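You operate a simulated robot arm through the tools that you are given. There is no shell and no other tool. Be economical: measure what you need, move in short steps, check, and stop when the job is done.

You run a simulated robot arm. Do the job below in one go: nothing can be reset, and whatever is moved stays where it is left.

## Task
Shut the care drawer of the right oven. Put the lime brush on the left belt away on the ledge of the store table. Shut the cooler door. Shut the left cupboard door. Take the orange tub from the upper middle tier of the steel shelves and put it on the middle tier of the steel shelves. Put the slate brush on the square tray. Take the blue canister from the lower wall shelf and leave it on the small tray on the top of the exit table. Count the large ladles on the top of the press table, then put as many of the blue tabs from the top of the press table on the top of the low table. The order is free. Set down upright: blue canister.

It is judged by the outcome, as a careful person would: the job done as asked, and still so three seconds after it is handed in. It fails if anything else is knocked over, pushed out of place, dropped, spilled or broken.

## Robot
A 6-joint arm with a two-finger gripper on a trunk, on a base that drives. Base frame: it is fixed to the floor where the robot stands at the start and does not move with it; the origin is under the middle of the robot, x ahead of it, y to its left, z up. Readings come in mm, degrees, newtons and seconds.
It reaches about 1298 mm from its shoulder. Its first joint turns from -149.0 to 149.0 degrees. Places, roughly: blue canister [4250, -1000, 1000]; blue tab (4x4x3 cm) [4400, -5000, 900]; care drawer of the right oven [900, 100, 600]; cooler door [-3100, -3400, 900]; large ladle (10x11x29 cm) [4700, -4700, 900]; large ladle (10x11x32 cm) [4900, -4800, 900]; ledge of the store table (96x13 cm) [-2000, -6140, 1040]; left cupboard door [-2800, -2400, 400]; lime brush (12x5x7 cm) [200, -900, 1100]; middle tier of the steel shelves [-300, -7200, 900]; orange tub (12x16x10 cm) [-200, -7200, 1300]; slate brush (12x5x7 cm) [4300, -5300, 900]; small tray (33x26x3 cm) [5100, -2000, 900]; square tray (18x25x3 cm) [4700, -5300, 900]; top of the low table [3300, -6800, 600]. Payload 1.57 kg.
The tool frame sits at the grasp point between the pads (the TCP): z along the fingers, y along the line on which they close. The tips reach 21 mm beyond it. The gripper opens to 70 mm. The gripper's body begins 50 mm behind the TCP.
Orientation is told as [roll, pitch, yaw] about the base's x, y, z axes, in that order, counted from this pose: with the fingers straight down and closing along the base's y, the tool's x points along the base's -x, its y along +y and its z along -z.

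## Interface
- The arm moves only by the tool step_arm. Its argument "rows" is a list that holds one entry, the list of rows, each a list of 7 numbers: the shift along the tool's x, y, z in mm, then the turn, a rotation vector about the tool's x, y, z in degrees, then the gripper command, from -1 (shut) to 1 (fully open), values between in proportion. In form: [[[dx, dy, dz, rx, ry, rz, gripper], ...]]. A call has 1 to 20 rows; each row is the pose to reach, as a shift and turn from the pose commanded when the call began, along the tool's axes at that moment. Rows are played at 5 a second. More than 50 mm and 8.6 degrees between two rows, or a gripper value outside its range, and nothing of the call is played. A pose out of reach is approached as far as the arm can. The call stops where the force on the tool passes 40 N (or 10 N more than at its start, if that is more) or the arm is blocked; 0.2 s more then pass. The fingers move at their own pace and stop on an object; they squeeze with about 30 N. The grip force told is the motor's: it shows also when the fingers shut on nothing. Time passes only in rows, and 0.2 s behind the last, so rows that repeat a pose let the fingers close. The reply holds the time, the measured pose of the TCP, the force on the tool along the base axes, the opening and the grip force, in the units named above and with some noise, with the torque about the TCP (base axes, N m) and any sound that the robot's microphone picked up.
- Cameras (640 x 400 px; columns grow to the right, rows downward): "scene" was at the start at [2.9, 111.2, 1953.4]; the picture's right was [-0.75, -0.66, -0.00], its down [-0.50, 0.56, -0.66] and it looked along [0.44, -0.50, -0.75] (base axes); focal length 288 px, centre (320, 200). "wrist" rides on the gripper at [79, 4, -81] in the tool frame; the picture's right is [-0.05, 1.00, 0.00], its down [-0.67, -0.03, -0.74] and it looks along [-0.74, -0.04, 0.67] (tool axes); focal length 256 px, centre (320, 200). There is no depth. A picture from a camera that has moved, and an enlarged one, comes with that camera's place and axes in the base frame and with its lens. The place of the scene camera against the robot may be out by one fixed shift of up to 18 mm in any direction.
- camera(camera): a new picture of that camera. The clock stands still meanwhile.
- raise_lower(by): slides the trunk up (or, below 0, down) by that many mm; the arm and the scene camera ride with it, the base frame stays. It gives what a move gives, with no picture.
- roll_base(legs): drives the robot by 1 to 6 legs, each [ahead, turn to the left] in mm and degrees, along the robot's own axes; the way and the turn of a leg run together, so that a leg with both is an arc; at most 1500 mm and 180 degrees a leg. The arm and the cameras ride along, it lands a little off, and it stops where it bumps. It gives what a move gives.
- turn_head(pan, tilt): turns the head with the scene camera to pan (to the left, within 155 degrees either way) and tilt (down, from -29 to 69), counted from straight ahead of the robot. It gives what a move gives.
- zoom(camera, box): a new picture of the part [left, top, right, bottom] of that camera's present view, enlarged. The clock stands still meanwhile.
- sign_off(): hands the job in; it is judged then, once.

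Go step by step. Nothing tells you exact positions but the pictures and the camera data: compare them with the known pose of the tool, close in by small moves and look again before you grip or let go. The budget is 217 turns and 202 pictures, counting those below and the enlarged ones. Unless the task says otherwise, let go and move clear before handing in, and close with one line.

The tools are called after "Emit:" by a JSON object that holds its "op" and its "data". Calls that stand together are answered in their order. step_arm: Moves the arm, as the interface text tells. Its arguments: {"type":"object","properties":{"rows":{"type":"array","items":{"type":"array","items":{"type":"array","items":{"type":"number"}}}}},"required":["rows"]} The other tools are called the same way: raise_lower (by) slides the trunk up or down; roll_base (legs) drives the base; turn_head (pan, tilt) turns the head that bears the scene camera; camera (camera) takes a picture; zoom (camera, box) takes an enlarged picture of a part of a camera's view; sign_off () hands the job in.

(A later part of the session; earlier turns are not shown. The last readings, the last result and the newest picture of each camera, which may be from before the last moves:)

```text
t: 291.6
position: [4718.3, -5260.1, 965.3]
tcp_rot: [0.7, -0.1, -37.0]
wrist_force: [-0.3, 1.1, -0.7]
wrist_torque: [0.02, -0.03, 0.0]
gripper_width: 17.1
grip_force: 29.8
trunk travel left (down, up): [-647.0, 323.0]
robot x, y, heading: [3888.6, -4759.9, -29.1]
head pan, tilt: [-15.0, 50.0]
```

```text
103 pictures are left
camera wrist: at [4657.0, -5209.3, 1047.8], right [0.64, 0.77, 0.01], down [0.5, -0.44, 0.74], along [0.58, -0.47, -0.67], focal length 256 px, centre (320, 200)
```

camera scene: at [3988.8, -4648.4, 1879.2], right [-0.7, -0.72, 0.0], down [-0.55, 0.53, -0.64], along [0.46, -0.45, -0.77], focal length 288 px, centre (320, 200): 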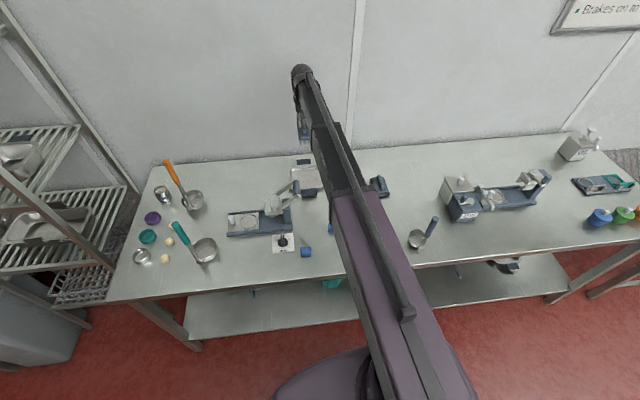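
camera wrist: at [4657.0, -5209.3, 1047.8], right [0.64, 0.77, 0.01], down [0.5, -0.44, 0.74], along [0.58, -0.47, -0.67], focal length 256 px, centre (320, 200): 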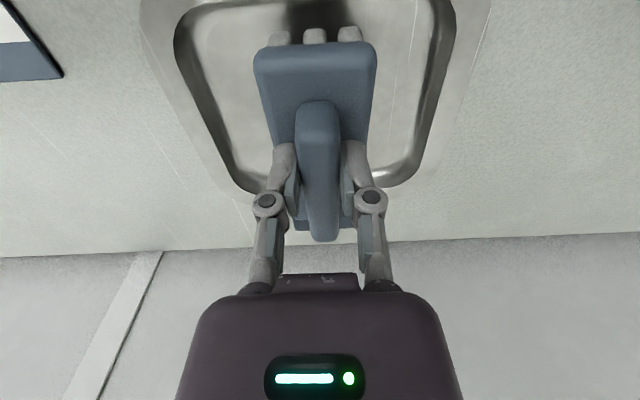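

Emit:
{"op": "raise_lower", "data": {"by": -4}}

Emit:
{"op": "raise_lower", "data": {"by": -3}}

Emit:
{"op": "raise_lower", "data": {"by": -3}}

Emit:
{"op": "camera", "data": {"camera": "wrist"}}

```text
t: 292.2
position: [4717.6, -5259.4, 962.2]
tcp_rot: [0.8, 0.0, -37.0]
wrist_force: [0.4, 0.1, -0.9]
wrist_torque: [0.0, -0.01, 0.02]
gripper_width: 17.1
grip_force: 29.6
trunk travel left (down, up): [-643.0, 327.0]
robot x, y, heading: [3891.4, -4762.3, -29.2]
head pan, tilt: [-15.0, 50.0]
```

```text
t: 292.7
position: [4717.8, -5258.6, 959.3]
tcp_rot: [0.7, 0.0, -37.0]
wrist_force: [-0.6, 0.4, -2.0]
wrist_torque: [0.02, 0.05, 0.01]
gripper_width: 17.5
grip_force: 29.9
trunk travel left (down, up): [-640.0, 330.0]
robot x, y, heading: [3893.8, -4760.8, -29.1]
head pan, tilt: [-15.0, 50.0]
```

```text
t: 293.2
position: [4717.1, -5257.1, 956.4]
tcp_rot: [0.7, -0.2, -36.9]
wrist_force: [1.3, 0.3, 10.0]
wrist_torque: [-0.51, -0.63, 0.03]
gripper_width: 17.4
grip_force: 29.9
trunk travel left (down, up): [-637.0, 333.0]
robot x, y, heading: [3894.0, -4761.3, -29.3]
head pan, tilt: [-15.0, 50.0]
```

```text
102 pictures are left
camera wrist: at [4656.4, -5208.8, 1038.8], right [0.64, 0.77, 0.01], down [0.5, -0.44, 0.75], along [0.58, -0.47, -0.67], focal length 256 px, centre (320, 200)
```

wrist: 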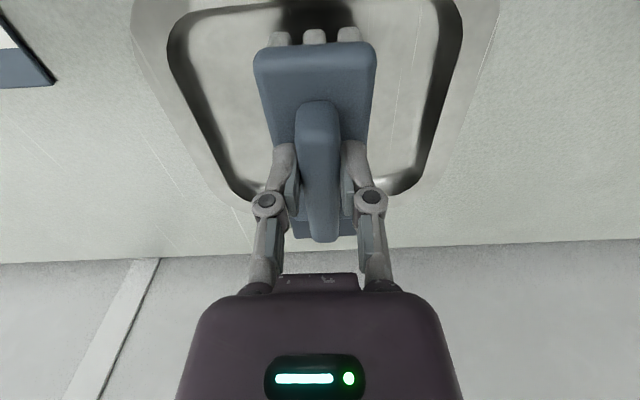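

Contact at the far end. Press 3 mm more to level it, then release and rise.

Emit:
{"op": "raise_lower", "data": {"by": -3}}

Emit:
{"op": "step_arm", "data": {"rows": [[[0, 0, 0, 0, 0, 0, -0.4], [0, 0, 0, 0, 0, 0, 0.2], [0, 0, 0, 0, 0, 0, 1], [0, 0, 0, 0, 0, 0, 1]]]}}

Emit:
{"op": "raise_lower", "data": {"by": 250}}

Emit:
{"op": "camera", "data": {"camera": "wrist"}}

Emit:
{"op": "camera", "data": {"camera": "scene"}}

```text
t: 293.7
position: [4717.4, -5258.7, 955.0]
tcp_rot: [0.7, -0.1, -37.0]
wrist_force: [-2.3, 2.3, 11.8]
wrist_torque: [-0.36, -0.46, 0.02]
gripper_width: 17.4
grip_force: 30.4
trunk travel left (down, up): [-634.0, 336.0]
robot x, y, heading: [3895.3, -4763.7, -29.2]
head pan, tilt: [-15.0, 50.0]
```

```text
t: 294.7
position: [4717.6, -5258.0, 952.2]
tcp_rot: [0.6, 0.0, -36.9]
wrist_force: [0.0, 0.0, -0.1]
wrist_torque: [0.0, -0.02, -0.01]
gripper_width: 69.9
grip_force: 0.1
trunk travel left (down, up): [-634.0, 336.0]
robot x, y, heading: [3894.7, -4762.3, -29.0]
head pan, tilt: [-15.0, 50.0]
```

```text
t: 297.3
position: [4718.0, -5259.1, 1202.7]
tcp_rot: [0.6, 0.0, -36.9]
wrist_force: [0.9, -0.4, -0.1]
wrist_torque: [-0.01, 0.06, 0.01]
gripper_width: 70.0
grip_force: 0.1
trunk travel left (down, up): [-884.0, 86.0]
robot x, y, heading: [3892.9, -4759.3, -29.1]
head pan, tilt: [-15.0, 50.0]
```

```text
101 pictures are left
camera wrist: at [4657.0, -5209.3, 1284.8], right [0.64, 0.77, 0.01], down [0.5, -0.44, 0.74], along [0.58, -0.47, -0.67], focal length 256 px, centre (320, 200)
```

wrist: 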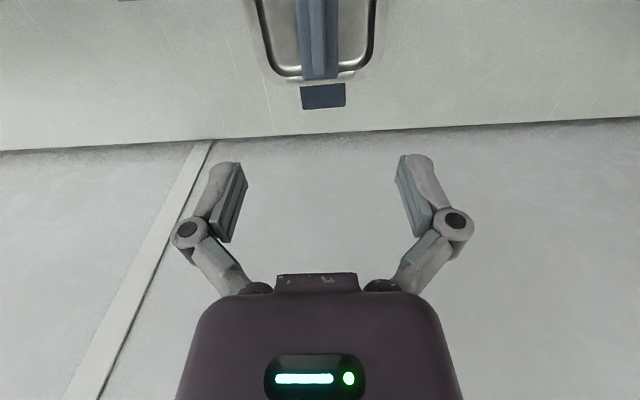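

```text
100 pictures are left
camera scene: at [3987.3, -4648.5, 1875.3], right [-0.7, -0.72, 0.0], down [-0.55, 0.53, -0.64], along [0.46, -0.45, -0.77], focal length 288 px, centre (320, 200)
```

scene: 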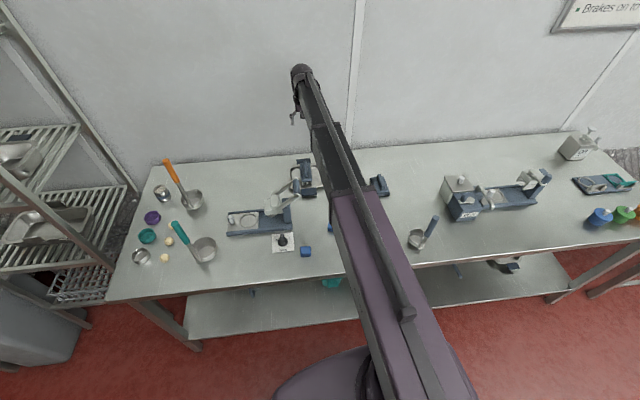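

The slate brush is on the tray. For the tabs I choose a spot from which both the table tabs and the low table are in reach, keeping the beam clear of the ladles.

Emit:
{"op": "raise_lower", "data": {"by": 80}}

Emit:
{"op": "step_arm", "data": {"rows": [[[45, -5, 0, 0, 0, 0, 1], [90, -9, 0, 0, 0, 0, 1], [136, -14, 0, 0, 0, 0, 1], [181, -19, 0, 0, 0, 0, 1], [227, -23, 0, 0, 0, 0, 1], [272, -28, 0, 0, 0, 0, 1]]]}}

Emit:
{"op": "zoom", "data": {"camera": "scene", "box": [220, 130, 460, 280]}}

Emit:
{"op": "roll_base", "data": {"legs": [[0, 77], [-830, 0]]}}

Emit:
{"op": "turn_head", "data": {"pan": -35, "tilt": 40}}

Emit:
{"op": "camera", "data": {"camera": "scene"}}

Emit:
{"op": "turn_head", "data": {"pan": -130, "tilt": 45}}

Emit:
{"op": "camera", "data": {"camera": "scene"}}

```text
t: 298.5
position: [4717.4, -5259.7, 1282.7]
tcp_rot: [0.7, -0.1, -37.1]
wrist_force: [-0.6, -0.3, -0.1]
wrist_torque: [0.01, -0.02, 0.03]
gripper_width: 69.8
grip_force: 0.1
trunk travel left (down, up): [-964.0, 6.0]
robot x, y, heading: [3895.2, -4764.5, -29.3]
head pan, tilt: [-15.0, 50.0]
```

```text
t: 299.9
position: [4483.2, -5118.3, 1284.1]
tcp_rot: [0.8, -0.1, -37.1]
wrist_force: [-0.8, 0.7, -0.1]
wrist_torque: [-0.01, -0.03, -0.02]
gripper_width: 70.0
grip_force: 0.1
trunk travel left (down, up): [-964.0, 6.0]
robot x, y, heading: [3891.2, -4760.8, -29.1]
head pan, tilt: [-15.0, 50.0]
```

```text
2.67 times, centred on (340, 205) of scene
camera zoom: at [3985.8, -4647.7, 1955.3], right [-0.7, -0.72, 0.0], down [-0.55, 0.53, -0.64], along [0.46, -0.45, -0.77], focal length 768 px, centre (267, 187)
```

zoom: 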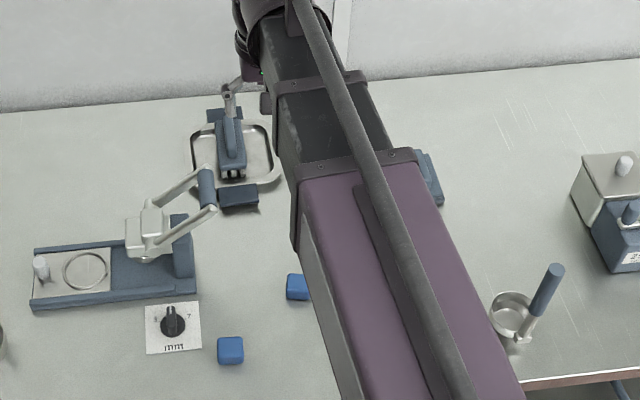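

```text
t: 310.1
position: [3817.9, -4878.6, 1282.4]
tcp_rot: [0.6, -0.1, 39.4]
wrist_force: [0.3, 0.2, -0.7]
wrist_torque: [-0.01, -0.01, -0.03]
gripper_width: 70.1
grip_force: 0.2
trunk travel left (down, up): [-964.0, 6.0]
robot x, y, heading: [3336.9, -5372.7, 47.5]
head pan, tilt: [-15.0, 50.0]
```

```text
t: 310.9
position: [3816.9, -4877.4, 1283.2]
tcp_rot: [0.6, 0.0, 39.5]
wrist_force: [-0.1, 0.2, -0.2]
wrist_torque: [0.0, -0.04, 0.03]
gripper_width: 70.1
grip_force: 0.0
trunk travel left (down, up): [-964.0, 6.0]
robot x, y, heading: [3332.1, -5375.3, 47.3]
head pan, tilt: [-35.0, 40.0]
```

```text
98 pictures are left
camera scene: at [3257.1, -5276.3, 1969.5], right [0.22, -0.98, 0.0], down [-0.63, -0.14, -0.77], along [0.75, 0.16, -0.64], focal length 288 px, centre (320, 200)
```

scene: 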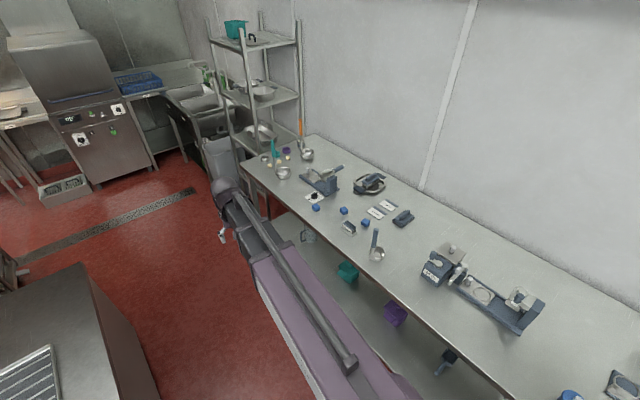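

```text
t: 312.6
position: [3817.4, -4879.4, 1283.2]
tcp_rot: [0.7, 0.1, 39.4]
wrist_force: [-0.4, 0.3, 0.0]
wrist_torque: [0.0, 0.03, 0.02]
gripper_width: 69.6
grip_force: 0.1
trunk travel left (down, up): [-964.0, 6.0]
robot x, y, heading: [3334.0, -5378.1, 47.3]
head pan, tilt: [-130.0, 45.0]
```

```text
97 pictures are left
camera scene: at [3184.5, -5375.0, 1962.2], right [-0.99, -0.13, 0.0], down [-0.09, 0.7, -0.71], along [0.09, -0.7, -0.71], focal length 288 px, centre (320, 200)
```

scene: 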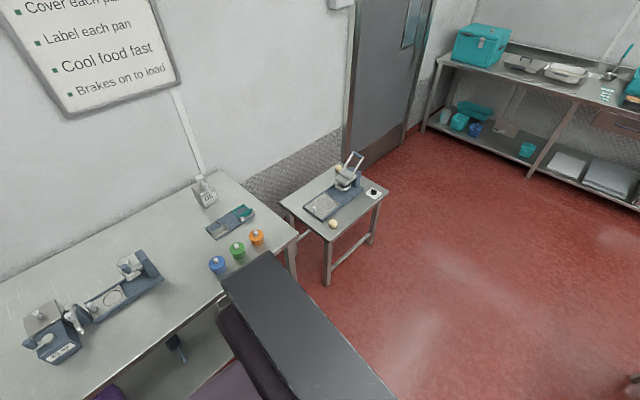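

The low table carries a press, a ball and a card; I zoom in for free space.

Emit:
{"op": "zoom", "data": {"camera": "scene", "box": [265, 140, 405, 260]}}

```text
3.33 times, centred on (335, 200) of scene
camera zoom: at [3184.5, -5375.0, 1962.2], right [-0.99, -0.13, 0.0], down [-0.09, 0.7, -0.71], along [0.09, -0.7, -0.71], focal length 960 px, centre (270, 200)
```

zoom: 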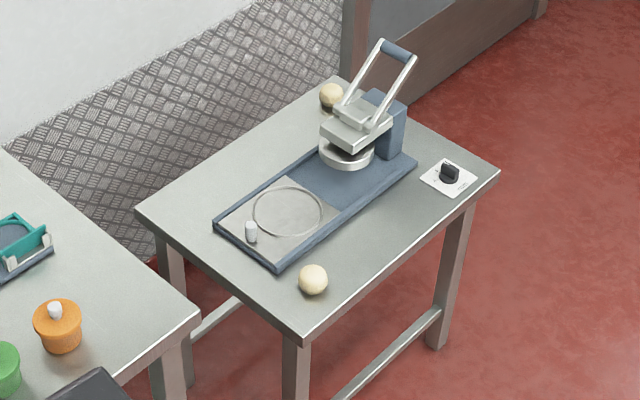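

Free strip lies in front of the press on the low table. First I fetch tab 1 at about (4422,-4996): swing and extend above it.

Emit:
{"op": "step_arm", "data": {"rows": [[[6, -45, 0, 0, 0, 0, 1], [12, -90, 0, 0, 0, 0, 1], [18, -135, 0, 0, 0, 0, 1], [24, -180, 0, 0, 0, 0, 1], [30, -225, 0, 0, 0, 0, 1], [36, -270, 0, 0, 0, 0, 1], [42, -315, 0, 0, 0, 0, 1], [-2, -331, 0, 0, 0, -1, 1], [-45, -347, 0, 0, 0, -2, 1], [-89, -363, 0, 0, 0, -3, 1], [-133, -379, 0, 0, 0, -4, 1], [-176, -395, 0, 0, 0, -5, 1], [-220, -410, 0, 0, 0, -6, 1], [-263, -426, 0, 0, 0, -6.6, 1], [-307, -442, 0, 0, 0, -6.6, 1], [-350, -458, 0, 0, 0, -6.6, 1], [-394, -474, 0, 0, 0, -6.6, 1]]]}}

Emit:
{"op": "raise_lower", "data": {"by": -200}}

Emit:
{"op": "camera", "data": {"camera": "wrist"}}

Emit:
{"op": "turn_head", "data": {"pan": -35, "tilt": 45}}

Emit:
{"op": "camera", "data": {"camera": "scene"}}

```text
t: 316.2
position: [4424.8, -4993.0, 1281.8]
tcp_rot: [0.7, -0.1, 45.9]
wrist_force: [1.3, 0.0, 0.5]
wrist_torque: [-0.03, 0.0, 0.0]
gripper_width: 70.1
grip_force: 0.1
out of reach, approached as far as the arm can: row 4, 5, 6, 7, 8, 9, 10, 11, 12, 13, 14, 15, 16, 17
trunk travel left (down, up): [-964.0, 6.0]
robot x, y, heading: [3335.7, -5369.6, 47.6]
head pan, tilt: [-130.0, 45.0]
```

```text
t: 318.4
position: [4424.0, -4994.4, 1082.7]
tcp_rot: [0.7, -0.2, 46.0]
wrist_force: [0.1, 0.2, 0.6]
wrist_torque: [0.03, -0.02, 0.0]
gripper_width: 70.5
grip_force: 0.2
trunk travel left (down, up): [-764.0, 206.0]
robot x, y, heading: [3334.5, -5375.1, 47.1]
head pan, tilt: [-130.0, 45.0]
```

```text
95 pictures are left
camera wrist: at [4367.0, -5049.1, 1164.9], right [-0.68, 0.73, 0.01], down [0.49, 0.45, 0.75], along [0.54, 0.51, -0.67], focal length 256 px, centre (320, 200)
```

wrist: 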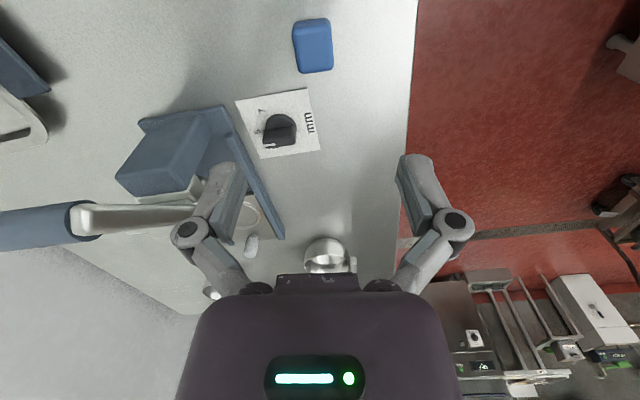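

```text
t: 320.1
position: [4423.6, -4992.8, 1083.1]
tcp_rot: [0.8, -0.1, 45.9]
wrist_force: [0.5, -0.2, 0.5]
wrist_torque: [-0.04, 0.0, 0.01]
gripper_width: 70.0
grip_force: 0.1
trunk travel left (down, up): [-764.0, 206.0]
robot x, y, heading: [3337.3, -5369.0, 47.3]
head pan, tilt: [-35.0, 45.0]
```

```text
94 pictures are left
camera scene: at [3253.6, -5276.9, 1762.2], right [0.21, -0.98, 0.0], down [-0.69, -0.15, -0.71], along [0.69, 0.15, -0.71], focal length 288 px, centre (320, 200)
```

scene: 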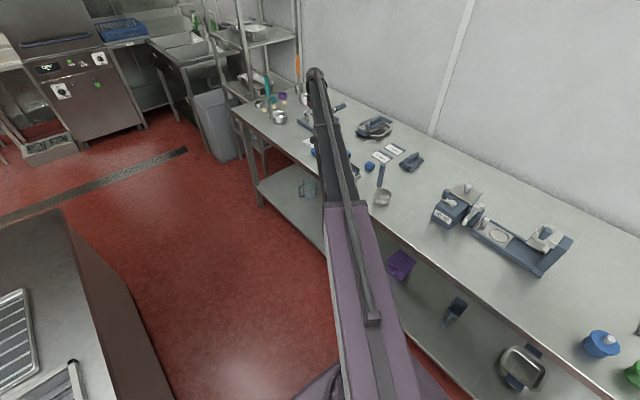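

Tab 1 is nearly under the gripper. I correct and descend.

Emit:
{"op": "step_arm", "data": {"rows": [[[3, -6, 0, 0, 0, -5, 1]]]}}

Emit:
{"op": "raise_lower", "data": {"by": -125}}

Emit:
{"op": "camera", "data": {"camera": "wrist"}}

```text
t: 320.5
position: [4426.8, -4999.7, 1082.6]
tcp_rot: [0.7, -0.1, 51.0]
wrist_force: [0.2, 0.0, 0.8]
wrist_torque: [0.0, 0.05, 0.02]
gripper_width: 70.0
grip_force: 0.0
trunk travel left (down, up): [-764.0, 206.0]
robot x, y, heading: [3336.1, -5374.0, 47.4]
head pan, tilt: [-35.0, 45.0]
```

```text
t: 322.1
position: [4427.2, -4998.9, 957.4]
tcp_rot: [0.8, -0.2, 51.1]
wrist_force: [-1.0, 0.1, -0.5]
wrist_torque: [-0.01, 0.0, -0.01]
gripper_width: 70.0
grip_force: 0.0
trunk travel left (down, up): [-639.0, 331.0]
robot x, y, heading: [3332.8, -5371.7, 47.5]
head pan, tilt: [-35.0, 45.0]
```

```text
93 pictures are left
camera wrist: at [4374.7, -5060.3, 1039.8], right [-0.74, 0.67, 0.01], down [0.45, 0.49, 0.75], along [0.49, 0.56, -0.67], focal length 256 px, centre (320, 200)
```

wrist: 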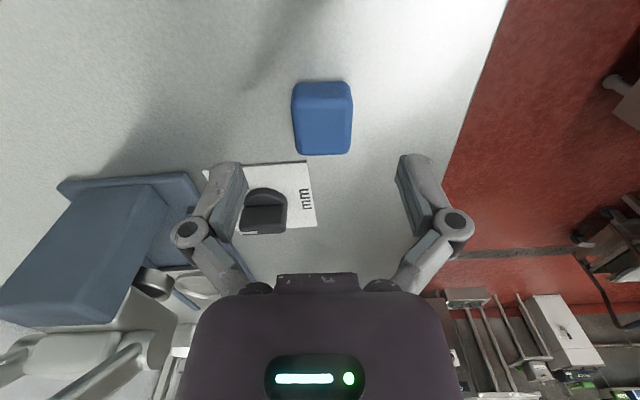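

Well aligned. Lower 39 mm and close.

Emit:
{"op": "raise_lower", "data": {"by": -39}}

Emit:
{"op": "step_arm", "data": {"rows": [[[3, 0, 0, 0, 0, 0, 1], [3, 0, 0, 0, 0, 0, -1], [3, 0, 0, 0, 0, 0, -1], [3, 0, 0, 0, 0, 0, -1]]]}}

Emit:
{"op": "camera", "data": {"camera": "wrist"}}

```text
t: 322.9
position: [4427.5, -5000.4, 918.5]
tcp_rot: [0.7, -0.2, 51.0]
wrist_force: [0.3, 0.0, 0.7]
wrist_torque: [0.01, 0.02, 0.04]
gripper_width: 70.3
grip_force: 0.1
trunk travel left (down, up): [-600.0, 370.0]
robot x, y, heading: [3338.4, -5372.6, 47.5]
head pan, tilt: [-35.0, 45.0]
```

```text
t: 323.9
position: [4424.4, -5001.9, 918.6]
tcp_rot: [0.7, -0.2, 51.0]
wrist_force: [-0.1, -1.3, 4.7]
wrist_torque: [0.03, 0.04, 0.03]
gripper_width: 34.9
grip_force: 30.0
trunk travel left (down, up): [-600.0, 370.0]
robot x, y, heading: [3337.9, -5373.0, 47.1]
head pan, tilt: [-35.0, 45.0]
```

```text
92 pictures are left
camera wrist: at [4372.8, -5062.6, 1001.2], right [-0.74, 0.67, 0.01], down [0.45, 0.49, 0.75], along [0.49, 0.56, -0.66], focal length 256 px, centre (320, 200)
```

wrist: 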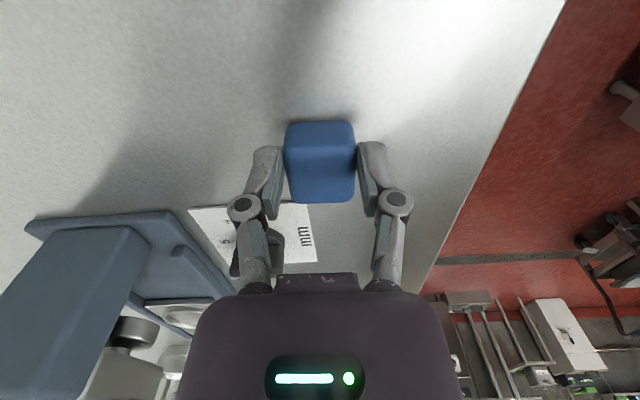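

Tab 1 is held. Lift, retract and reverse 600 mm toward the low table.

Emit:
{"op": "raise_lower", "data": {"by": 360}}

Emit:
{"op": "step_arm", "data": {"rows": [[[38, 24, 0, 0, 0, 0, -1], [76, 48, 0, 0, 0, 0, -1], [114, 71, 0, 0, 0, 0, -1], [152, 95, 0, 0, 0, 0, -1], [190, 119, 0, 0, 0, 0, -1], [228, 143, 0, 0, 0, 0, -1], [266, 167, 0, 0, 0, 0, -1], [304, 190, 0, 0, 0, 0, -1], [342, 214, 0, 0, 0, 0, -1], [379, 238, 0, 0, 0, 0, -1]]]}}

Emit:
{"op": "roll_base", "data": {"legs": [[-600, 0]]}}

Emit:
{"op": "turn_head", "data": {"pan": -110, "tilt": 50}}

Emit:
{"op": "camera", "data": {"camera": "scene"}}

```text
t: 327.4
position: [4426.1, -5002.6, 1279.1]
tcp_rot: [0.7, -0.2, 51.0]
wrist_force: [-0.8, 1.0, -0.8]
wrist_torque: [0.01, 0.01, 0.02]
gripper_width: 35.2
grip_force: 29.7
trunk travel left (down, up): [-960.0, 10.0]
robot x, y, heading: [3335.3, -5367.9, 47.4]
head pan, tilt: [-35.0, 45.0]
```

```text
t: 329.6
position: [4001.5, -5147.5, 1278.2]
tcp_rot: [0.7, -0.3, 51.1]
wrist_force: [0.3, -0.2, -0.3]
wrist_torque: [0.0, 0.02, 0.0]
gripper_width: 35.3
grip_force: 30.2
trunk travel left (down, up): [-960.0, 10.0]
robot x, y, heading: [3335.6, -5371.6, 47.3]
head pan, tilt: [-35.0, 45.0]
```

```text
t: 333.6
position: [3599.5, -5588.2, 1280.2]
tcp_rot: [0.7, -0.2, 50.7]
wrist_force: [-0.2, 0.6, -0.2]
wrist_torque: [0.0, -0.01, -0.03]
gripper_width: 35.1
grip_force: 30.1
trunk travel left (down, up): [-960.0, 10.0]
robot x, y, heading: [2932.8, -5812.9, 47.0]
head pan, tilt: [-35.0, 45.0]
```

```text
t: 335.1
position: [3600.7, -5587.8, 1278.1]
tcp_rot: [0.7, -0.1, 50.6]
wrist_force: [0.1, 0.9, -0.2]
wrist_torque: [0.03, 0.02, 0.03]
gripper_width: 35.0
grip_force: 29.7
trunk travel left (down, up): [-960.0, 10.0]
robot x, y, heading: [2933.1, -5810.2, 47.0]
head pan, tilt: [-110.0, 50.0]
```

```text
91 pictures are left
camera scene: at [2805.6, -5799.7, 1951.3], right [-0.89, -0.45, 0.0], down [-0.35, 0.68, -0.64], along [0.29, -0.57, -0.77], focal length 288 px, centre (320, 200)
```

scene: 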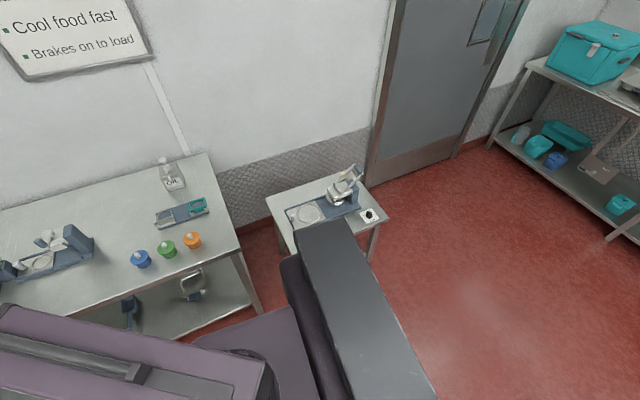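

I turn the base right 90° so the arm swings toward the low table with a clear view.

Emit:
{"op": "roll_base", "data": {"legs": [[0, -90]]}}

Emit:
{"op": "turn_head", "data": {"pan": -20, "tilt": 55}}

Emit:
{"op": "camera", "data": {"camera": "scene"}}

Emit:
{"op": "camera", "data": {"camera": "wrist"}}

```text
t: 341.2
position: [3164.7, -6480.0, 1278.3]
tcp_rot: [0.8, -0.1, -38.3]
wrist_force: [-1.1, 0.6, -1.8]
wrist_torque: [0.05, -0.01, -0.01]
gripper_width: 35.0
grip_force: 30.1
trunk travel left (down, up): [-960.0, 10.0]
robot x, y, heading: [2908.9, -5838.3, -41.9]
head pan, tilt: [-110.0, 50.0]
```

```text
t: 342.8
position: [3164.9, -6479.7, 1279.8]
tcp_rot: [0.7, -0.2, -38.4]
wrist_force: [0.8, 0.7, -0.8]
wrist_torque: [0.01, 0.02, 0.04]
gripper_width: 35.2
grip_force: 30.2
trunk travel left (down, up): [-960.0, 10.0]
robot x, y, heading: [2910.7, -5840.0, -41.7]
head pan, tilt: [-20.0, 55.0]
```

```text
90 pictures are left
camera scene: at [3016.5, -5750.5, 1944.8], right [-0.88, -0.47, 0.0], down [-0.38, 0.72, -0.57], along [0.27, -0.51, -0.82], focal length 288 px, centre (320, 200)
```

scene: 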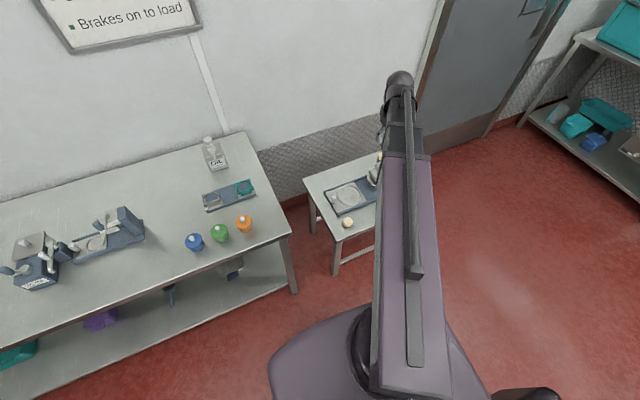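

```text
89 pictures are left
camera wrist: at [3105.5, -6427.5, 1360.7], right [0.66, 0.75, 0.01], down [0.49, -0.45, 0.75], along [0.57, -0.49, -0.67], focal length 256 px, centre (320, 200)
```

wrist: 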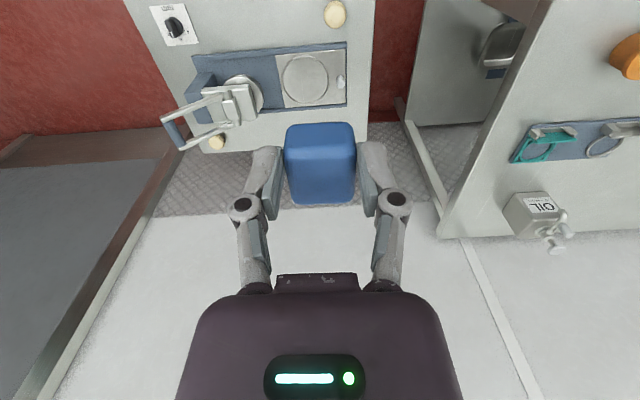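

I position above the free strip, then lower in stages.

Emit:
{"op": "step_arm", "data": {"rows": [[[-27, -28, 0, 0, 0, 0, -1], [-55, -56, 0, 0, 0, 0, -1], [-82, -83, 0, 0, 0, 0, -1]]]}}

Emit:
{"op": "raise_lower", "data": {"by": -400}}

Emit:
{"op": "raise_lower", "data": {"by": -170}}

Emit:
{"op": "camera", "data": {"camera": "wrist"}}

Emit:
{"op": "camera", "data": {"camera": "scene"}}

```text
t: 343.6
position: [3178.6, -6596.0, 1278.5]
tcp_rot: [0.6, 0.0, -38.4]
wrist_force: [-0.4, -0.1, -1.0]
wrist_torque: [0.04, 0.01, -0.03]
gripper_width: 35.0
grip_force: 29.7
trunk travel left (down, up): [-960.0, 10.0]
robot x, y, heading: [2905.7, -5839.9, -41.8]
head pan, tilt: [-20.0, 55.0]
```

```text
t: 347.4
position: [3178.6, -6594.5, 878.8]
tcp_rot: [0.7, -0.2, -38.5]
wrist_force: [-0.3, 0.9, -0.9]
wrist_torque: [-0.01, -0.01, 0.04]
gripper_width: 35.2
grip_force: 30.0
trunk travel left (down, up): [-560.0, 410.0]
robot x, y, heading: [2908.1, -5839.5, -41.6]
head pan, tilt: [-20.0, 55.0]
```

```text
t: 349.4
position: [3178.4, -6595.3, 708.3]
tcp_rot: [0.7, -0.1, -38.4]
wrist_force: [0.6, -0.3, 0.1]
wrist_torque: [0.04, -0.01, 0.01]
gripper_width: 35.2
grip_force: 29.7
trunk travel left (down, up): [-390.0, 580.0]
robot x, y, heading: [2908.9, -5838.5, -41.9]
head pan, tilt: [-20.0, 55.0]
```

```text
88 pictures are left
camera wrist: at [3118.6, -6542.4, 790.8], right [0.66, 0.75, 0.01], down [0.49, -0.45, 0.75], along [0.56, -0.49, -0.67], focal length 256 px, centre (320, 200)
```

wrist: 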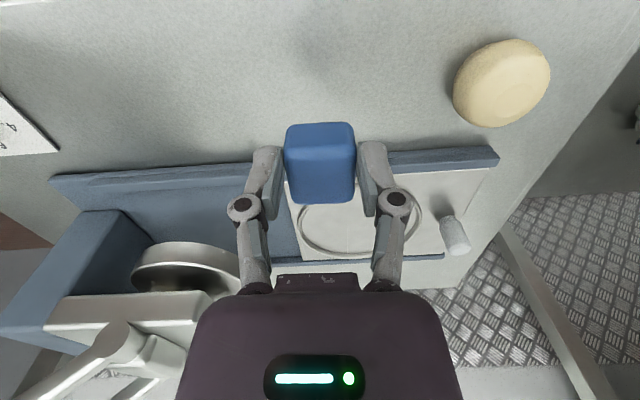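

```text
87 pictures are left
camera scene: at [3016.9, -5750.3, 1374.8], right [-0.88, -0.47, 0.0], down [-0.39, 0.72, -0.57], along [0.27, -0.51, -0.82], focal length 288 px, centre (320, 200)
```

scene: 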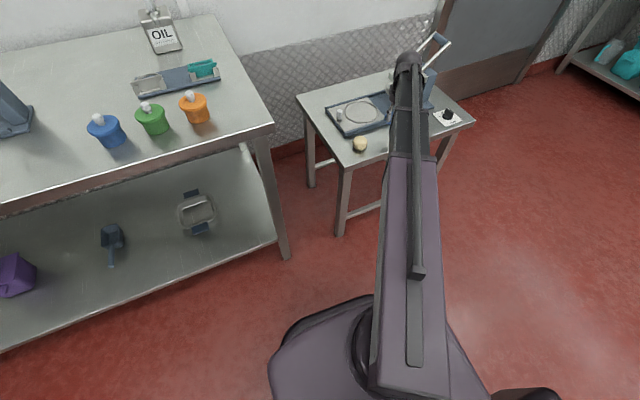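

Clear of press and ball. I lower on, in small steps at the end.

Emit:
{"op": "raise_lower", "data": {"by": -62}}

Emit:
{"op": "camera", "data": {"camera": "wrist"}}

Emit:
{"op": "raise_lower", "data": {"by": -8}}

Emit:
{"op": "raise_lower", "data": {"by": -5}}

Emit:
{"op": "raise_lower", "data": {"by": -4}}

Emit:
{"op": "camera", "data": {"camera": "wrist"}}

```text
t: 350.4
position: [3179.1, -6593.4, 647.0]
tcp_rot: [0.7, -0.2, -38.4]
wrist_force: [0.3, -0.5, -0.2]
wrist_torque: [0.0, -0.01, 0.03]
gripper_width: 35.1
grip_force: 30.2
trunk travel left (down, up): [-328.0, 642.0]
robot x, y, heading: [2906.6, -5836.4, -42.0]
head pan, tilt: [-20.0, 55.0]
```

```text
86 pictures are left
camera wrist: at [3118.6, -6542.4, 728.7], right [0.66, 0.75, 0.01], down [0.49, -0.45, 0.75], along [0.56, -0.49, -0.67], focal length 256 px, centre (320, 200)
```

wrist: 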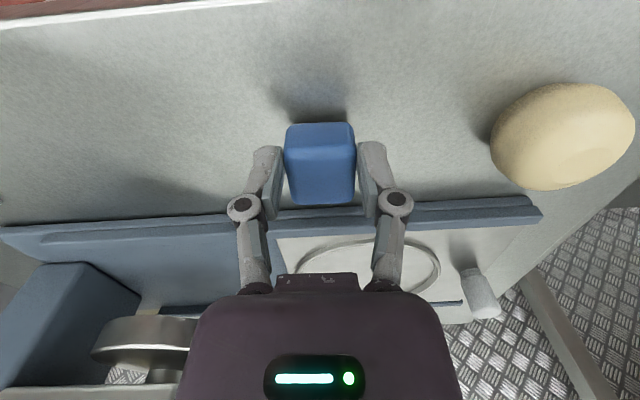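

```text
t: 350.9
position: [3178.4, -6593.7, 640.7]
tcp_rot: [0.7, -0.2, -38.4]
wrist_force: [0.4, -1.1, 5.1]
wrist_torque: [-0.06, -0.02, 0.02]
gripper_width: 35.2
grip_force: 30.3
trunk travel left (down, up): [-320.0, 650.0]
robot x, y, heading: [2909.3, -5837.8, -42.0]
head pan, tilt: [-20.0, 55.0]
```

```text
t: 351.5
position: [3177.0, -6593.1, 635.3]
tcp_rot: [0.6, -0.2, -38.4]
wrist_force: [-0.5, -1.1, 16.2]
wrist_torque: [-0.05, 0.04, 0.01]
gripper_width: 35.1
grip_force: 29.8
trunk travel left (down, up): [-315.0, 655.0]
robot x, y, heading: [2904.8, -5839.2, -41.7]
head pan, tilt: [-20.0, 55.0]
```

```text
t: 352.0
position: [3177.8, -6592.0, 630.4]
tcp_rot: [0.7, -0.2, -38.4]
wrist_force: [-1.1, -0.2, 15.4]
wrist_torque: [-0.04, 0.1, -0.02]
gripper_width: 35.2
grip_force: 30.6
trunk travel left (down, up): [-311.0, 659.0]
robot x, y, heading: [2906.0, -5839.5, -41.7]
head pan, tilt: [-20.0, 55.0]
```

```text
85 pictures are left
camera wrist: at [3118.2, -6541.6, 712.6], right [0.66, 0.75, 0.01], down [0.49, -0.45, 0.75], along [0.56, -0.49, -0.66], focal length 256 px, centre (320, 200)
```

wrist: 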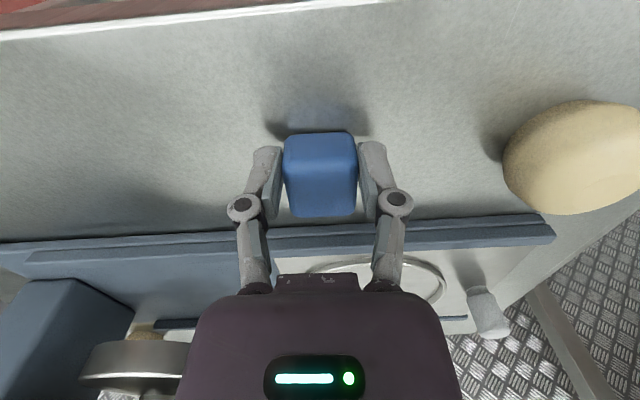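

On the table. I open part way and rise fully.

Emit:
{"op": "step_arm", "data": {"rows": [[[0, 0, 0, 0, 0, 0, 0.2], [0, 0, 0, 0, 0, 0, 0.6], [0, 0, 0, 0, 0, 0, 0.6]]]}}

Emit:
{"op": "raise_lower", "data": {"by": 60}}

Emit:
{"op": "camera", "data": {"camera": "wrist"}}

Emit:
{"op": "raise_lower", "data": {"by": 400}}

Emit:
{"op": "raise_lower", "data": {"by": 190}}

```text
t: 352.8
position: [3177.7, -6593.8, 629.1]
tcp_rot: [0.8, -0.2, -38.5]
wrist_force: [0.2, 0.8, 0.3]
wrist_torque: [0.0, 0.03, -0.04]
gripper_width: 56.0
grip_force: 0.0
trunk travel left (down, up): [-311.0, 659.0]
robot x, y, heading: [2905.1, -5837.8, -41.7]
head pan, tilt: [-20.0, 55.0]
```

```text
t: 353.8
position: [3177.8, -6593.4, 689.4]
tcp_rot: [0.7, -0.2, -38.4]
wrist_force: [0.6, -0.1, -1.3]
wrist_torque: [0.03, -0.01, 0.02]
gripper_width: 56.1
grip_force: 0.0
trunk travel left (down, up): [-371.0, 599.0]
robot x, y, heading: [2907.2, -5839.3, -41.9]
head pan, tilt: [-20.0, 55.0]
```

```text
84 pictures are left
camera wrist: at [3118.6, -6542.4, 771.7], right [0.66, 0.75, 0.01], down [0.49, -0.45, 0.75], along [0.56, -0.49, -0.67], focal length 256 px, centre (320, 200)
```

wrist: 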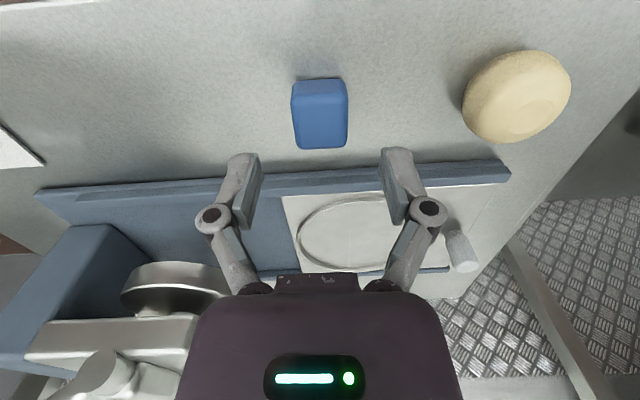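

```text
t: 357.6
position: [3178.8, -6593.9, 1090.5]
tcp_rot: [0.7, -0.2, -38.4]
wrist_force: [-0.3, -0.5, -0.9]
wrist_torque: [0.03, -0.01, 0.0]
gripper_width: 55.7
grip_force: 0.1
trunk travel left (down, up): [-771.0, 199.0]
robot x, y, heading: [2909.7, -5842.8, -42.1]
head pan, tilt: [-20.0, 55.0]
```

```text
t: 359.7
position: [3178.6, -6594.1, 1280.4]
tcp_rot: [0.7, -0.2, -38.4]
wrist_force: [0.5, 1.1, 0.2]
wrist_torque: [-0.03, 0.02, 0.02]
gripper_width: 56.0
grip_force: 0.0
trunk travel left (down, up): [-961.0, 9.0]
robot x, y, heading: [2909.7, -5840.1, -42.0]
head pan, tilt: [-20.0, 55.0]
```

Tab 1 stands on the low table. Back to the press table for tab 2.

Emit:
{"op": "roll_base", "data": {"legs": [[0, 89], [600, 0]]}}

Emit:
{"op": "camera", "data": {"camera": "wrist"}}

```text
t: 369.4
position: [4073.3, -5139.2, 1279.2]
tcp_rot: [0.7, -0.2, 50.8]
wrist_force: [0.0, -0.3, -0.1]
wrist_torque: [0.05, 0.04, -0.01]
gripper_width: 56.0
grip_force: 0.0
trunk travel left (down, up): [-961.0, 9.0]
robot x, y, heading: [3317.4, -5397.5, 46.9]
head pan, tilt: [-20.0, 55.0]
```

```text
83 pictures are left
camera wrist: at [4020.4, -5199.7, 1361.3], right [-0.74, 0.67, 0.01], down [0.45, 0.49, 0.75], along [0.5, 0.56, -0.67], focal length 256 px, centre (320, 200)
```

wrist: 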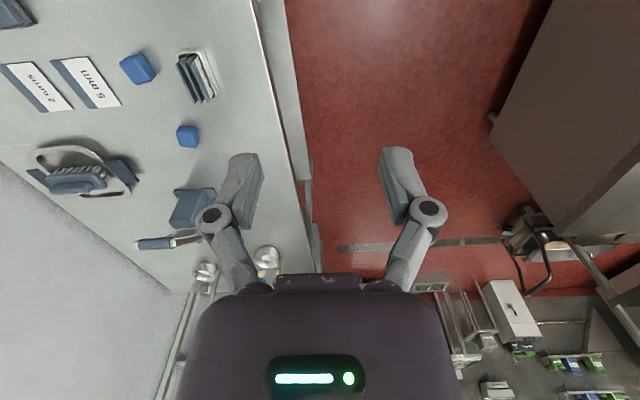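

Tab 2 at about (4427,-5151), nearly aligned with the gripper. I extend above it.

Emit:
{"op": "step_arm", "data": {"rows": [[[-27, -35, 0, 0, 0, 0, 1], [-54, -70, 0, 0, 0, 0, 1], [-80, -106, 0, 0, 0, 0, 1], [-107, -141, 0, 0, 0, 0, 1], [-134, -176, 0, 0, 0, 0, 1], [-161, -211, 0, 0, 0, 0, 1], [-187, -247, 0, 0, 0, 0, 1], [-214, -282, 0, 0, 0, 0, 1]]]}}

Emit:
{"op": "raise_lower", "data": {"by": -240}}

Emit:
{"op": "camera", "data": {"camera": "wrist"}}

```text
t: 371.2
position: [4427.4, -5153.6, 1278.5]
tcp_rot: [0.7, -0.1, 50.8]
wrist_force: [0.2, 0.7, 0.8]
wrist_torque: [0.04, 0.04, -0.01]
gripper_width: 70.2
grip_force: 0.1
out of reach, approached as far as the arm can: row 6, 7, 8
trunk travel left (down, up): [-961.0, 9.0]
robot x, y, heading: [3316.1, -5399.1, 47.0]
head pan, tilt: [-20.0, 55.0]
```

```text
t: 373.7
position: [4425.5, -5153.2, 1039.6]
tcp_rot: [0.8, -0.2, 50.8]
wrist_force: [-0.1, 0.1, 0.1]
wrist_torque: [0.01, -0.01, 0.0]
gripper_width: 69.8
grip_force: 0.1
trunk travel left (down, up): [-721.0, 249.0]
robot x, y, heading: [3314.7, -5402.1, 46.8]
head pan, tilt: [-20.0, 55.0]
```

```text
82 pictures are left
camera wrist: at [4373.5, -5213.7, 1121.8], right [-0.74, 0.67, 0.01], down [0.45, 0.49, 0.75], along [0.5, 0.56, -0.67], focal length 256 px, centre (320, 200)
```

wrist: 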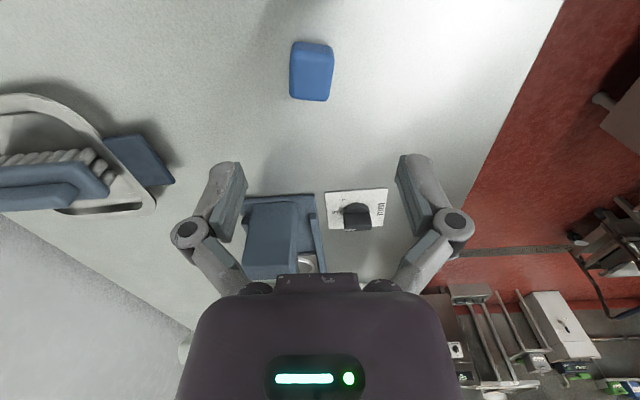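

Tab is rotated to ~39°; I turn the gripper 11°, shift and descend.

Emit:
{"op": "step_arm", "data": {"rows": [[[-2, -3.5, 0, 0, 0, 5.5, 1], [-4, -7, 0, 0, 0, 11, 1]]]}}

Emit:
{"op": "raise_lower", "data": {"by": -85}}

Emit:
{"op": "camera", "data": {"camera": "wrist"}}

Emit:
{"op": "turn_head", "data": {"pan": -35, "tilt": 45}}

Emit:
{"op": "zoom", "data": {"camera": "scene", "box": [260, 40, 460, 180]}}

```text
t: 374.3
position: [4433.9, -5154.0, 1039.4]
tcp_rot: [0.6, -0.1, 39.8]
wrist_force: [-0.5, 0.0, -0.1]
wrist_torque: [-0.03, -0.02, 0.01]
gripper_width: 70.2
grip_force: 0.1
trunk travel left (down, up): [-721.0, 249.0]
robot x, y, heading: [3315.1, -5404.5, 46.8]
head pan, tilt: [-20.0, 55.0]
```

```text
t: 375.5
position: [4433.6, -5154.3, 955.4]
tcp_rot: [0.8, 0.0, 39.8]
wrist_force: [-0.8, 0.4, 0.5]
wrist_torque: [-0.02, -0.02, -0.04]
gripper_width: 70.0
grip_force: 0.0
trunk travel left (down, up): [-636.0, 334.0]
robot x, y, heading: [3310.9, -5399.8, 47.1]
head pan, tilt: [-20.0, 55.0]
```

```text
81 pictures are left
camera wrist: at [4370.8, -5203.6, 1037.0], right [-0.6, 0.8, 0.01], down [0.54, 0.39, 0.74], along [0.59, 0.45, -0.67], focal length 256 px, centre (320, 200)
```

wrist: 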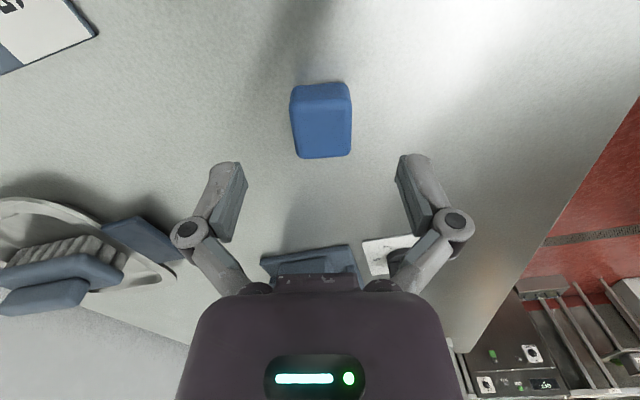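

```text
t: 376.3
position: [4432.5, -5154.1, 955.0]
tcp_rot: [0.7, 0.0, 39.8]
wrist_force: [-0.1, 0.2, 0.0]
wrist_torque: [0.01, 0.01, -0.01]
gripper_width: 69.8
grip_force: 0.2
trunk travel left (down, up): [-636.0, 334.0]
robot x, y, heading: [3318.2, -5402.8, 47.2]
head pan, tilt: [-35.0, 45.0]
```

```text
2.86 times, centred on (360, 110) of scene
camera zoom: at [3234.5, -5304.4, 1634.2], right [0.21, -0.98, 0.0], down [-0.69, -0.15, -0.71], along [0.69, 0.15, -0.71], focal length 823 px, centre (206, 457)
```

zoom: 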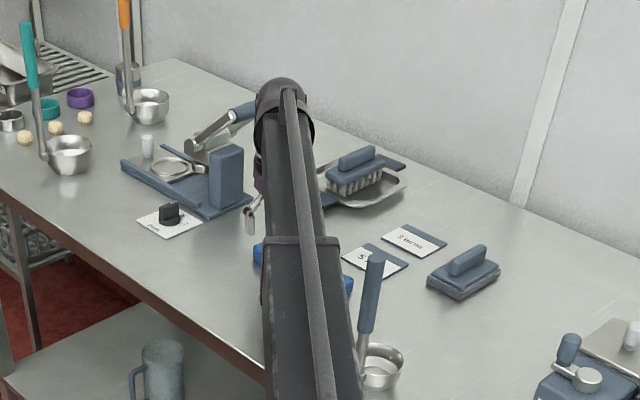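

Aligned and clear. Lower and grip tab 2.

Emit:
{"op": "raise_lower", "data": {"by": -37}}

Emit:
{"op": "step_arm", "data": {"rows": [[[3, 0, 0, 0, 0, 0, 1], [3, 0, 0, 0, 0, 0, -1], [3, 0, 0, 0, 0, 0, -1], [3, 0, 0, 0, 0, 0, -1]]]}}

Emit:
{"op": "raise_lower", "data": {"by": 360}}

Emit:
{"op": "camera", "data": {"camera": "wrist"}}

```text
t: 377.1
position: [4432.4, -5154.0, 918.0]
tcp_rot: [0.6, -0.1, 39.7]
wrist_force: [-0.6, -0.3, 0.0]
wrist_torque: [-0.02, 0.0, 0.0]
gripper_width: 69.9
grip_force: 0.1
trunk travel left (down, up): [-599.0, 371.0]
robot x, y, heading: [3316.2, -5398.9, 46.9]
head pan, tilt: [-35.0, 45.0]
```

```text
t: 378.1
position: [4429.8, -5156.4, 917.9]
tcp_rot: [0.7, -0.1, 39.9]
wrist_force: [-0.1, -0.1, 3.2]
wrist_torque: [0.0, 0.06, 0.01]
gripper_width: 35.3
grip_force: 30.3
trunk travel left (down, up): [-599.0, 371.0]
robot x, y, heading: [3311.3, -5403.5, 46.7]
head pan, tilt: [-35.0, 45.0]
```

```text
t: 381.6
position: [4431.9, -5156.3, 1277.8]
tcp_rot: [0.7, 0.0, 39.8]
wrist_force: [0.3, 0.4, -1.5]
wrist_torque: [0.0, -0.05, -0.01]
gripper_width: 35.2
grip_force: 30.3
trunk travel left (down, up): [-959.0, 11.0]
robot x, y, heading: [3313.0, -5400.8, 47.0]
head pan, tilt: [-35.0, 45.0]
```

```text
79 pictures are left
camera wrist: at [4368.9, -5205.8, 1359.7], right [-0.6, 0.8, 0.01], down [0.54, 0.39, 0.74], along [0.59, 0.45, -0.67], focal length 256 px, centre (320, 200)
```

wrist: 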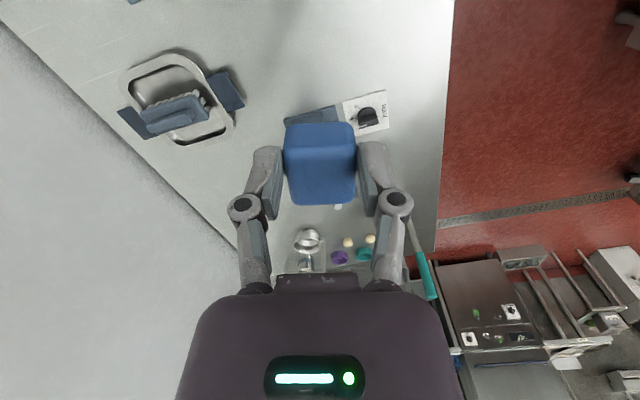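

Held. Retract, reverse and turn to the low table again.

Emit:
{"op": "step_arm", "data": {"rows": [[[37, 19, 0, 0, 0, 0, -1], [75, 39, 0, 0, 0, 0, -1], [112, 58, 0, 0, 0, 0, -1], [150, 78, 0, 0, 0, 0, -1], [187, 97, 0, 0, 0, 0, -1], [224, 117, 0, 0, 0, 0, -1], [262, 136, 0, 0, 0, 0, -1]]]}}

Emit:
{"op": "roll_base", "data": {"legs": [[-600, 0], [0, -89]]}}

Emit:
{"op": "camera", "data": {"camera": "wrist"}}

```text
t: 383.2
position: [4141.0, -5219.2, 1277.2]
tcp_rot: [0.7, -0.1, 39.7]
wrist_force: [0.2, 0.2, -0.6]
wrist_torque: [0.0, -0.02, -0.01]
gripper_width: 35.3
grip_force: 30.5
out of reach, approached as far as the arm can: row 6
trunk travel left (down, up): [-959.0, 11.0]
robot x, y, heading: [3318.9, -5399.9, 47.0]
head pan, tilt: [-35.0, 45.0]
```

```text
t: 392.9
position: [3105.2, -6659.2, 1279.0]
tcp_rot: [0.7, 0.0, -48.9]
wrist_force: [-1.2, -0.4, 0.6]
wrist_torque: [-0.03, 0.03, 0.01]
gripper_width: 35.1
grip_force: 29.8
trunk travel left (down, up): [-959.0, 11.0]
robot x, y, heading: [2888.2, -5856.2, -41.2]
head pan, tilt: [-35.0, 45.0]
```

```text
78 pictures are left
camera wrist: at [3056.2, -6597.2, 1361.0], right [0.79, 0.61, 0.01], down [0.4, -0.53, 0.75], along [0.46, -0.58, -0.67], focal length 256 px, centre (320, 200)
```

wrist: 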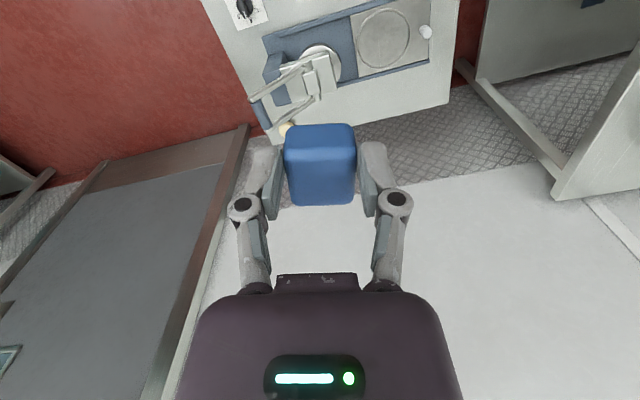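

Shift to the second free spot, align with the table and lower.

Emit:
{"op": "step_arm", "data": {"rows": [[[-3, 10, 0, 0, 0, -5.2, -1], [-6, 21, 0, 0, 0, -10.5, -1]]]}}

Emit:
{"op": "raise_lower", "data": {"by": -400}}

Emit:
{"op": "raise_lower", "data": {"by": -160}}

Emit:
{"op": "camera", "data": {"camera": "wrist"}}

Emit:
{"op": "turn_head", "data": {"pan": -20, "tilt": 45}}

Emit:
{"op": "camera", "data": {"camera": "scene"}}

```text
t: 393.5
position: [3125.7, -6651.0, 1278.0]
tcp_rot: [0.8, -0.2, -38.4]
wrist_force: [0.1, -0.1, 0.0]
wrist_torque: [0.01, 0.01, 0.01]
gripper_width: 35.0
grip_force: 30.0
trunk travel left (down, up): [-959.0, 11.0]
robot x, y, heading: [2886.1, -5856.2, -41.5]
head pan, tilt: [-35.0, 45.0]
```

```text
t: 397.3
position: [3124.8, -6651.5, 876.4]
tcp_rot: [0.7, -0.1, -38.5]
wrist_force: [-0.4, -0.2, -0.5]
wrist_torque: [0.01, 0.0, -0.01]
gripper_width: 35.2
grip_force: 30.0
trunk travel left (down, up): [-559.0, 411.0]
robot x, y, heading: [2886.4, -5857.2, -41.2]
head pan, tilt: [-35.0, 45.0]
```

```text
t: 399.1
position: [3125.9, -6652.2, 717.5]
tcp_rot: [0.8, -0.2, -38.5]
wrist_force: [-0.3, -0.2, -0.5]
wrist_torque: [-0.02, 0.02, -0.01]
gripper_width: 35.1
grip_force: 30.2
trunk travel left (down, up): [-399.0, 571.0]
robot x, y, heading: [2890.2, -5861.8, -41.2]
head pan, tilt: [-35.0, 45.0]
```

```text
77 pictures are left
camera wrist: at [3065.7, -6599.4, 799.8], right [0.66, 0.75, 0.01], down [0.49, -0.45, 0.75], along [0.56, -0.49, -0.67], focal length 256 px, centre (320, 200)
```

wrist: 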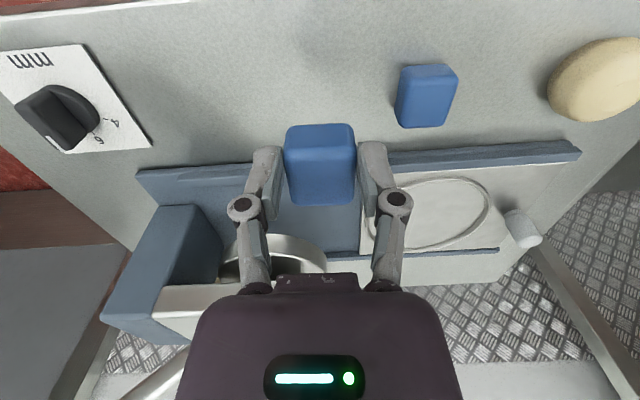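

```text
t: 399.9
position: [3125.9, -6650.8, 718.6]
tcp_rot: [0.7, -0.2, -38.5]
wrist_force: [-0.4, 0.1, -0.4]
wrist_torque: [0.01, 0.0, 0.03]
gripper_width: 35.1
grip_force: 30.0
trunk travel left (down, up): [-399.0, 571.0]
robot x, y, heading: [2889.8, -5858.1, -41.4]
head pan, tilt: [-20.0, 45.0]
```

```text
76 pictures are left
camera scene: at [2999.8, -5776.9, 1397.2], right [-0.88, -0.48, 0.0], down [-0.34, 0.62, -0.71], along [0.34, -0.62, -0.71], focal length 288 px, centre (320, 200)
```

scene: 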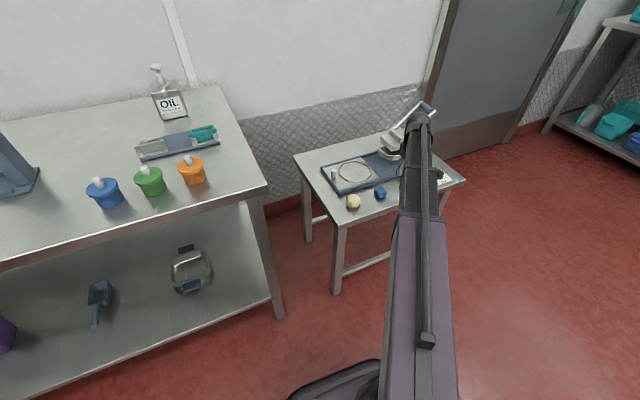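

The press lever is ~230 mm away; fine. Lowering the last part.

Emit:
{"op": "raise_lower", "data": {"by": -66}}

Emit:
{"op": "raise_lower", "data": {"by": -8}}

Emit:
{"op": "raise_lower", "data": {"by": -4}}

Emit:
{"op": "camera", "data": {"camera": "wrist"}}

```text
t: 400.9
position: [3124.4, -6651.0, 651.2]
tcp_rot: [0.6, -0.2, -38.5]
wrist_force: [-0.1, -0.1, -0.6]
wrist_torque: [-0.01, 0.01, -0.01]
gripper_width: 35.2
grip_force: 30.2
trunk travel left (down, up): [-333.0, 637.0]
robot x, y, heading: [2883.9, -5856.8, -41.5]
head pan, tilt: [-20.0, 45.0]
```

```text
t: 401.5
position: [3125.2, -6650.0, 643.3]
tcp_rot: [0.6, -0.2, -38.6]
wrist_force: [0.3, -0.2, -0.5]
wrist_torque: [0.01, 0.02, -0.01]
gripper_width: 34.8
grip_force: 30.3
trunk travel left (down, up): [-325.0, 645.0]
robot x, y, heading: [2888.0, -5860.8, -41.4]
head pan, tilt: [-20.0, 45.0]
```

```text
t: 402.0
position: [3124.8, -6651.2, 640.3]
tcp_rot: [0.8, -0.2, -38.4]
wrist_force: [0.4, -0.4, -0.4]
wrist_torque: [0.0, 0.03, 0.0]
gripper_width: 35.1
grip_force: 29.9
trunk travel left (down, up): [-321.0, 649.0]
robot x, y, heading: [2886.4, -5856.8, -41.5]
head pan, tilt: [-20.0, 45.0]
```

```text
75 pictures are left
camera wrist: at [3065.7, -6599.4, 721.7], right [0.66, 0.75, 0.01], down [0.49, -0.45, 0.75], along [0.56, -0.49, -0.67], focal length 256 px, centre (320, 200)
```

wrist: 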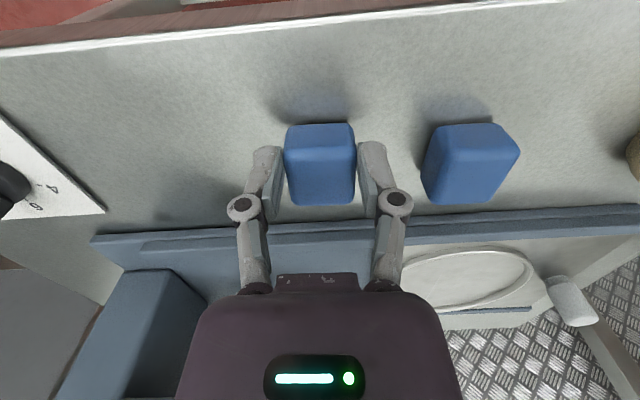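

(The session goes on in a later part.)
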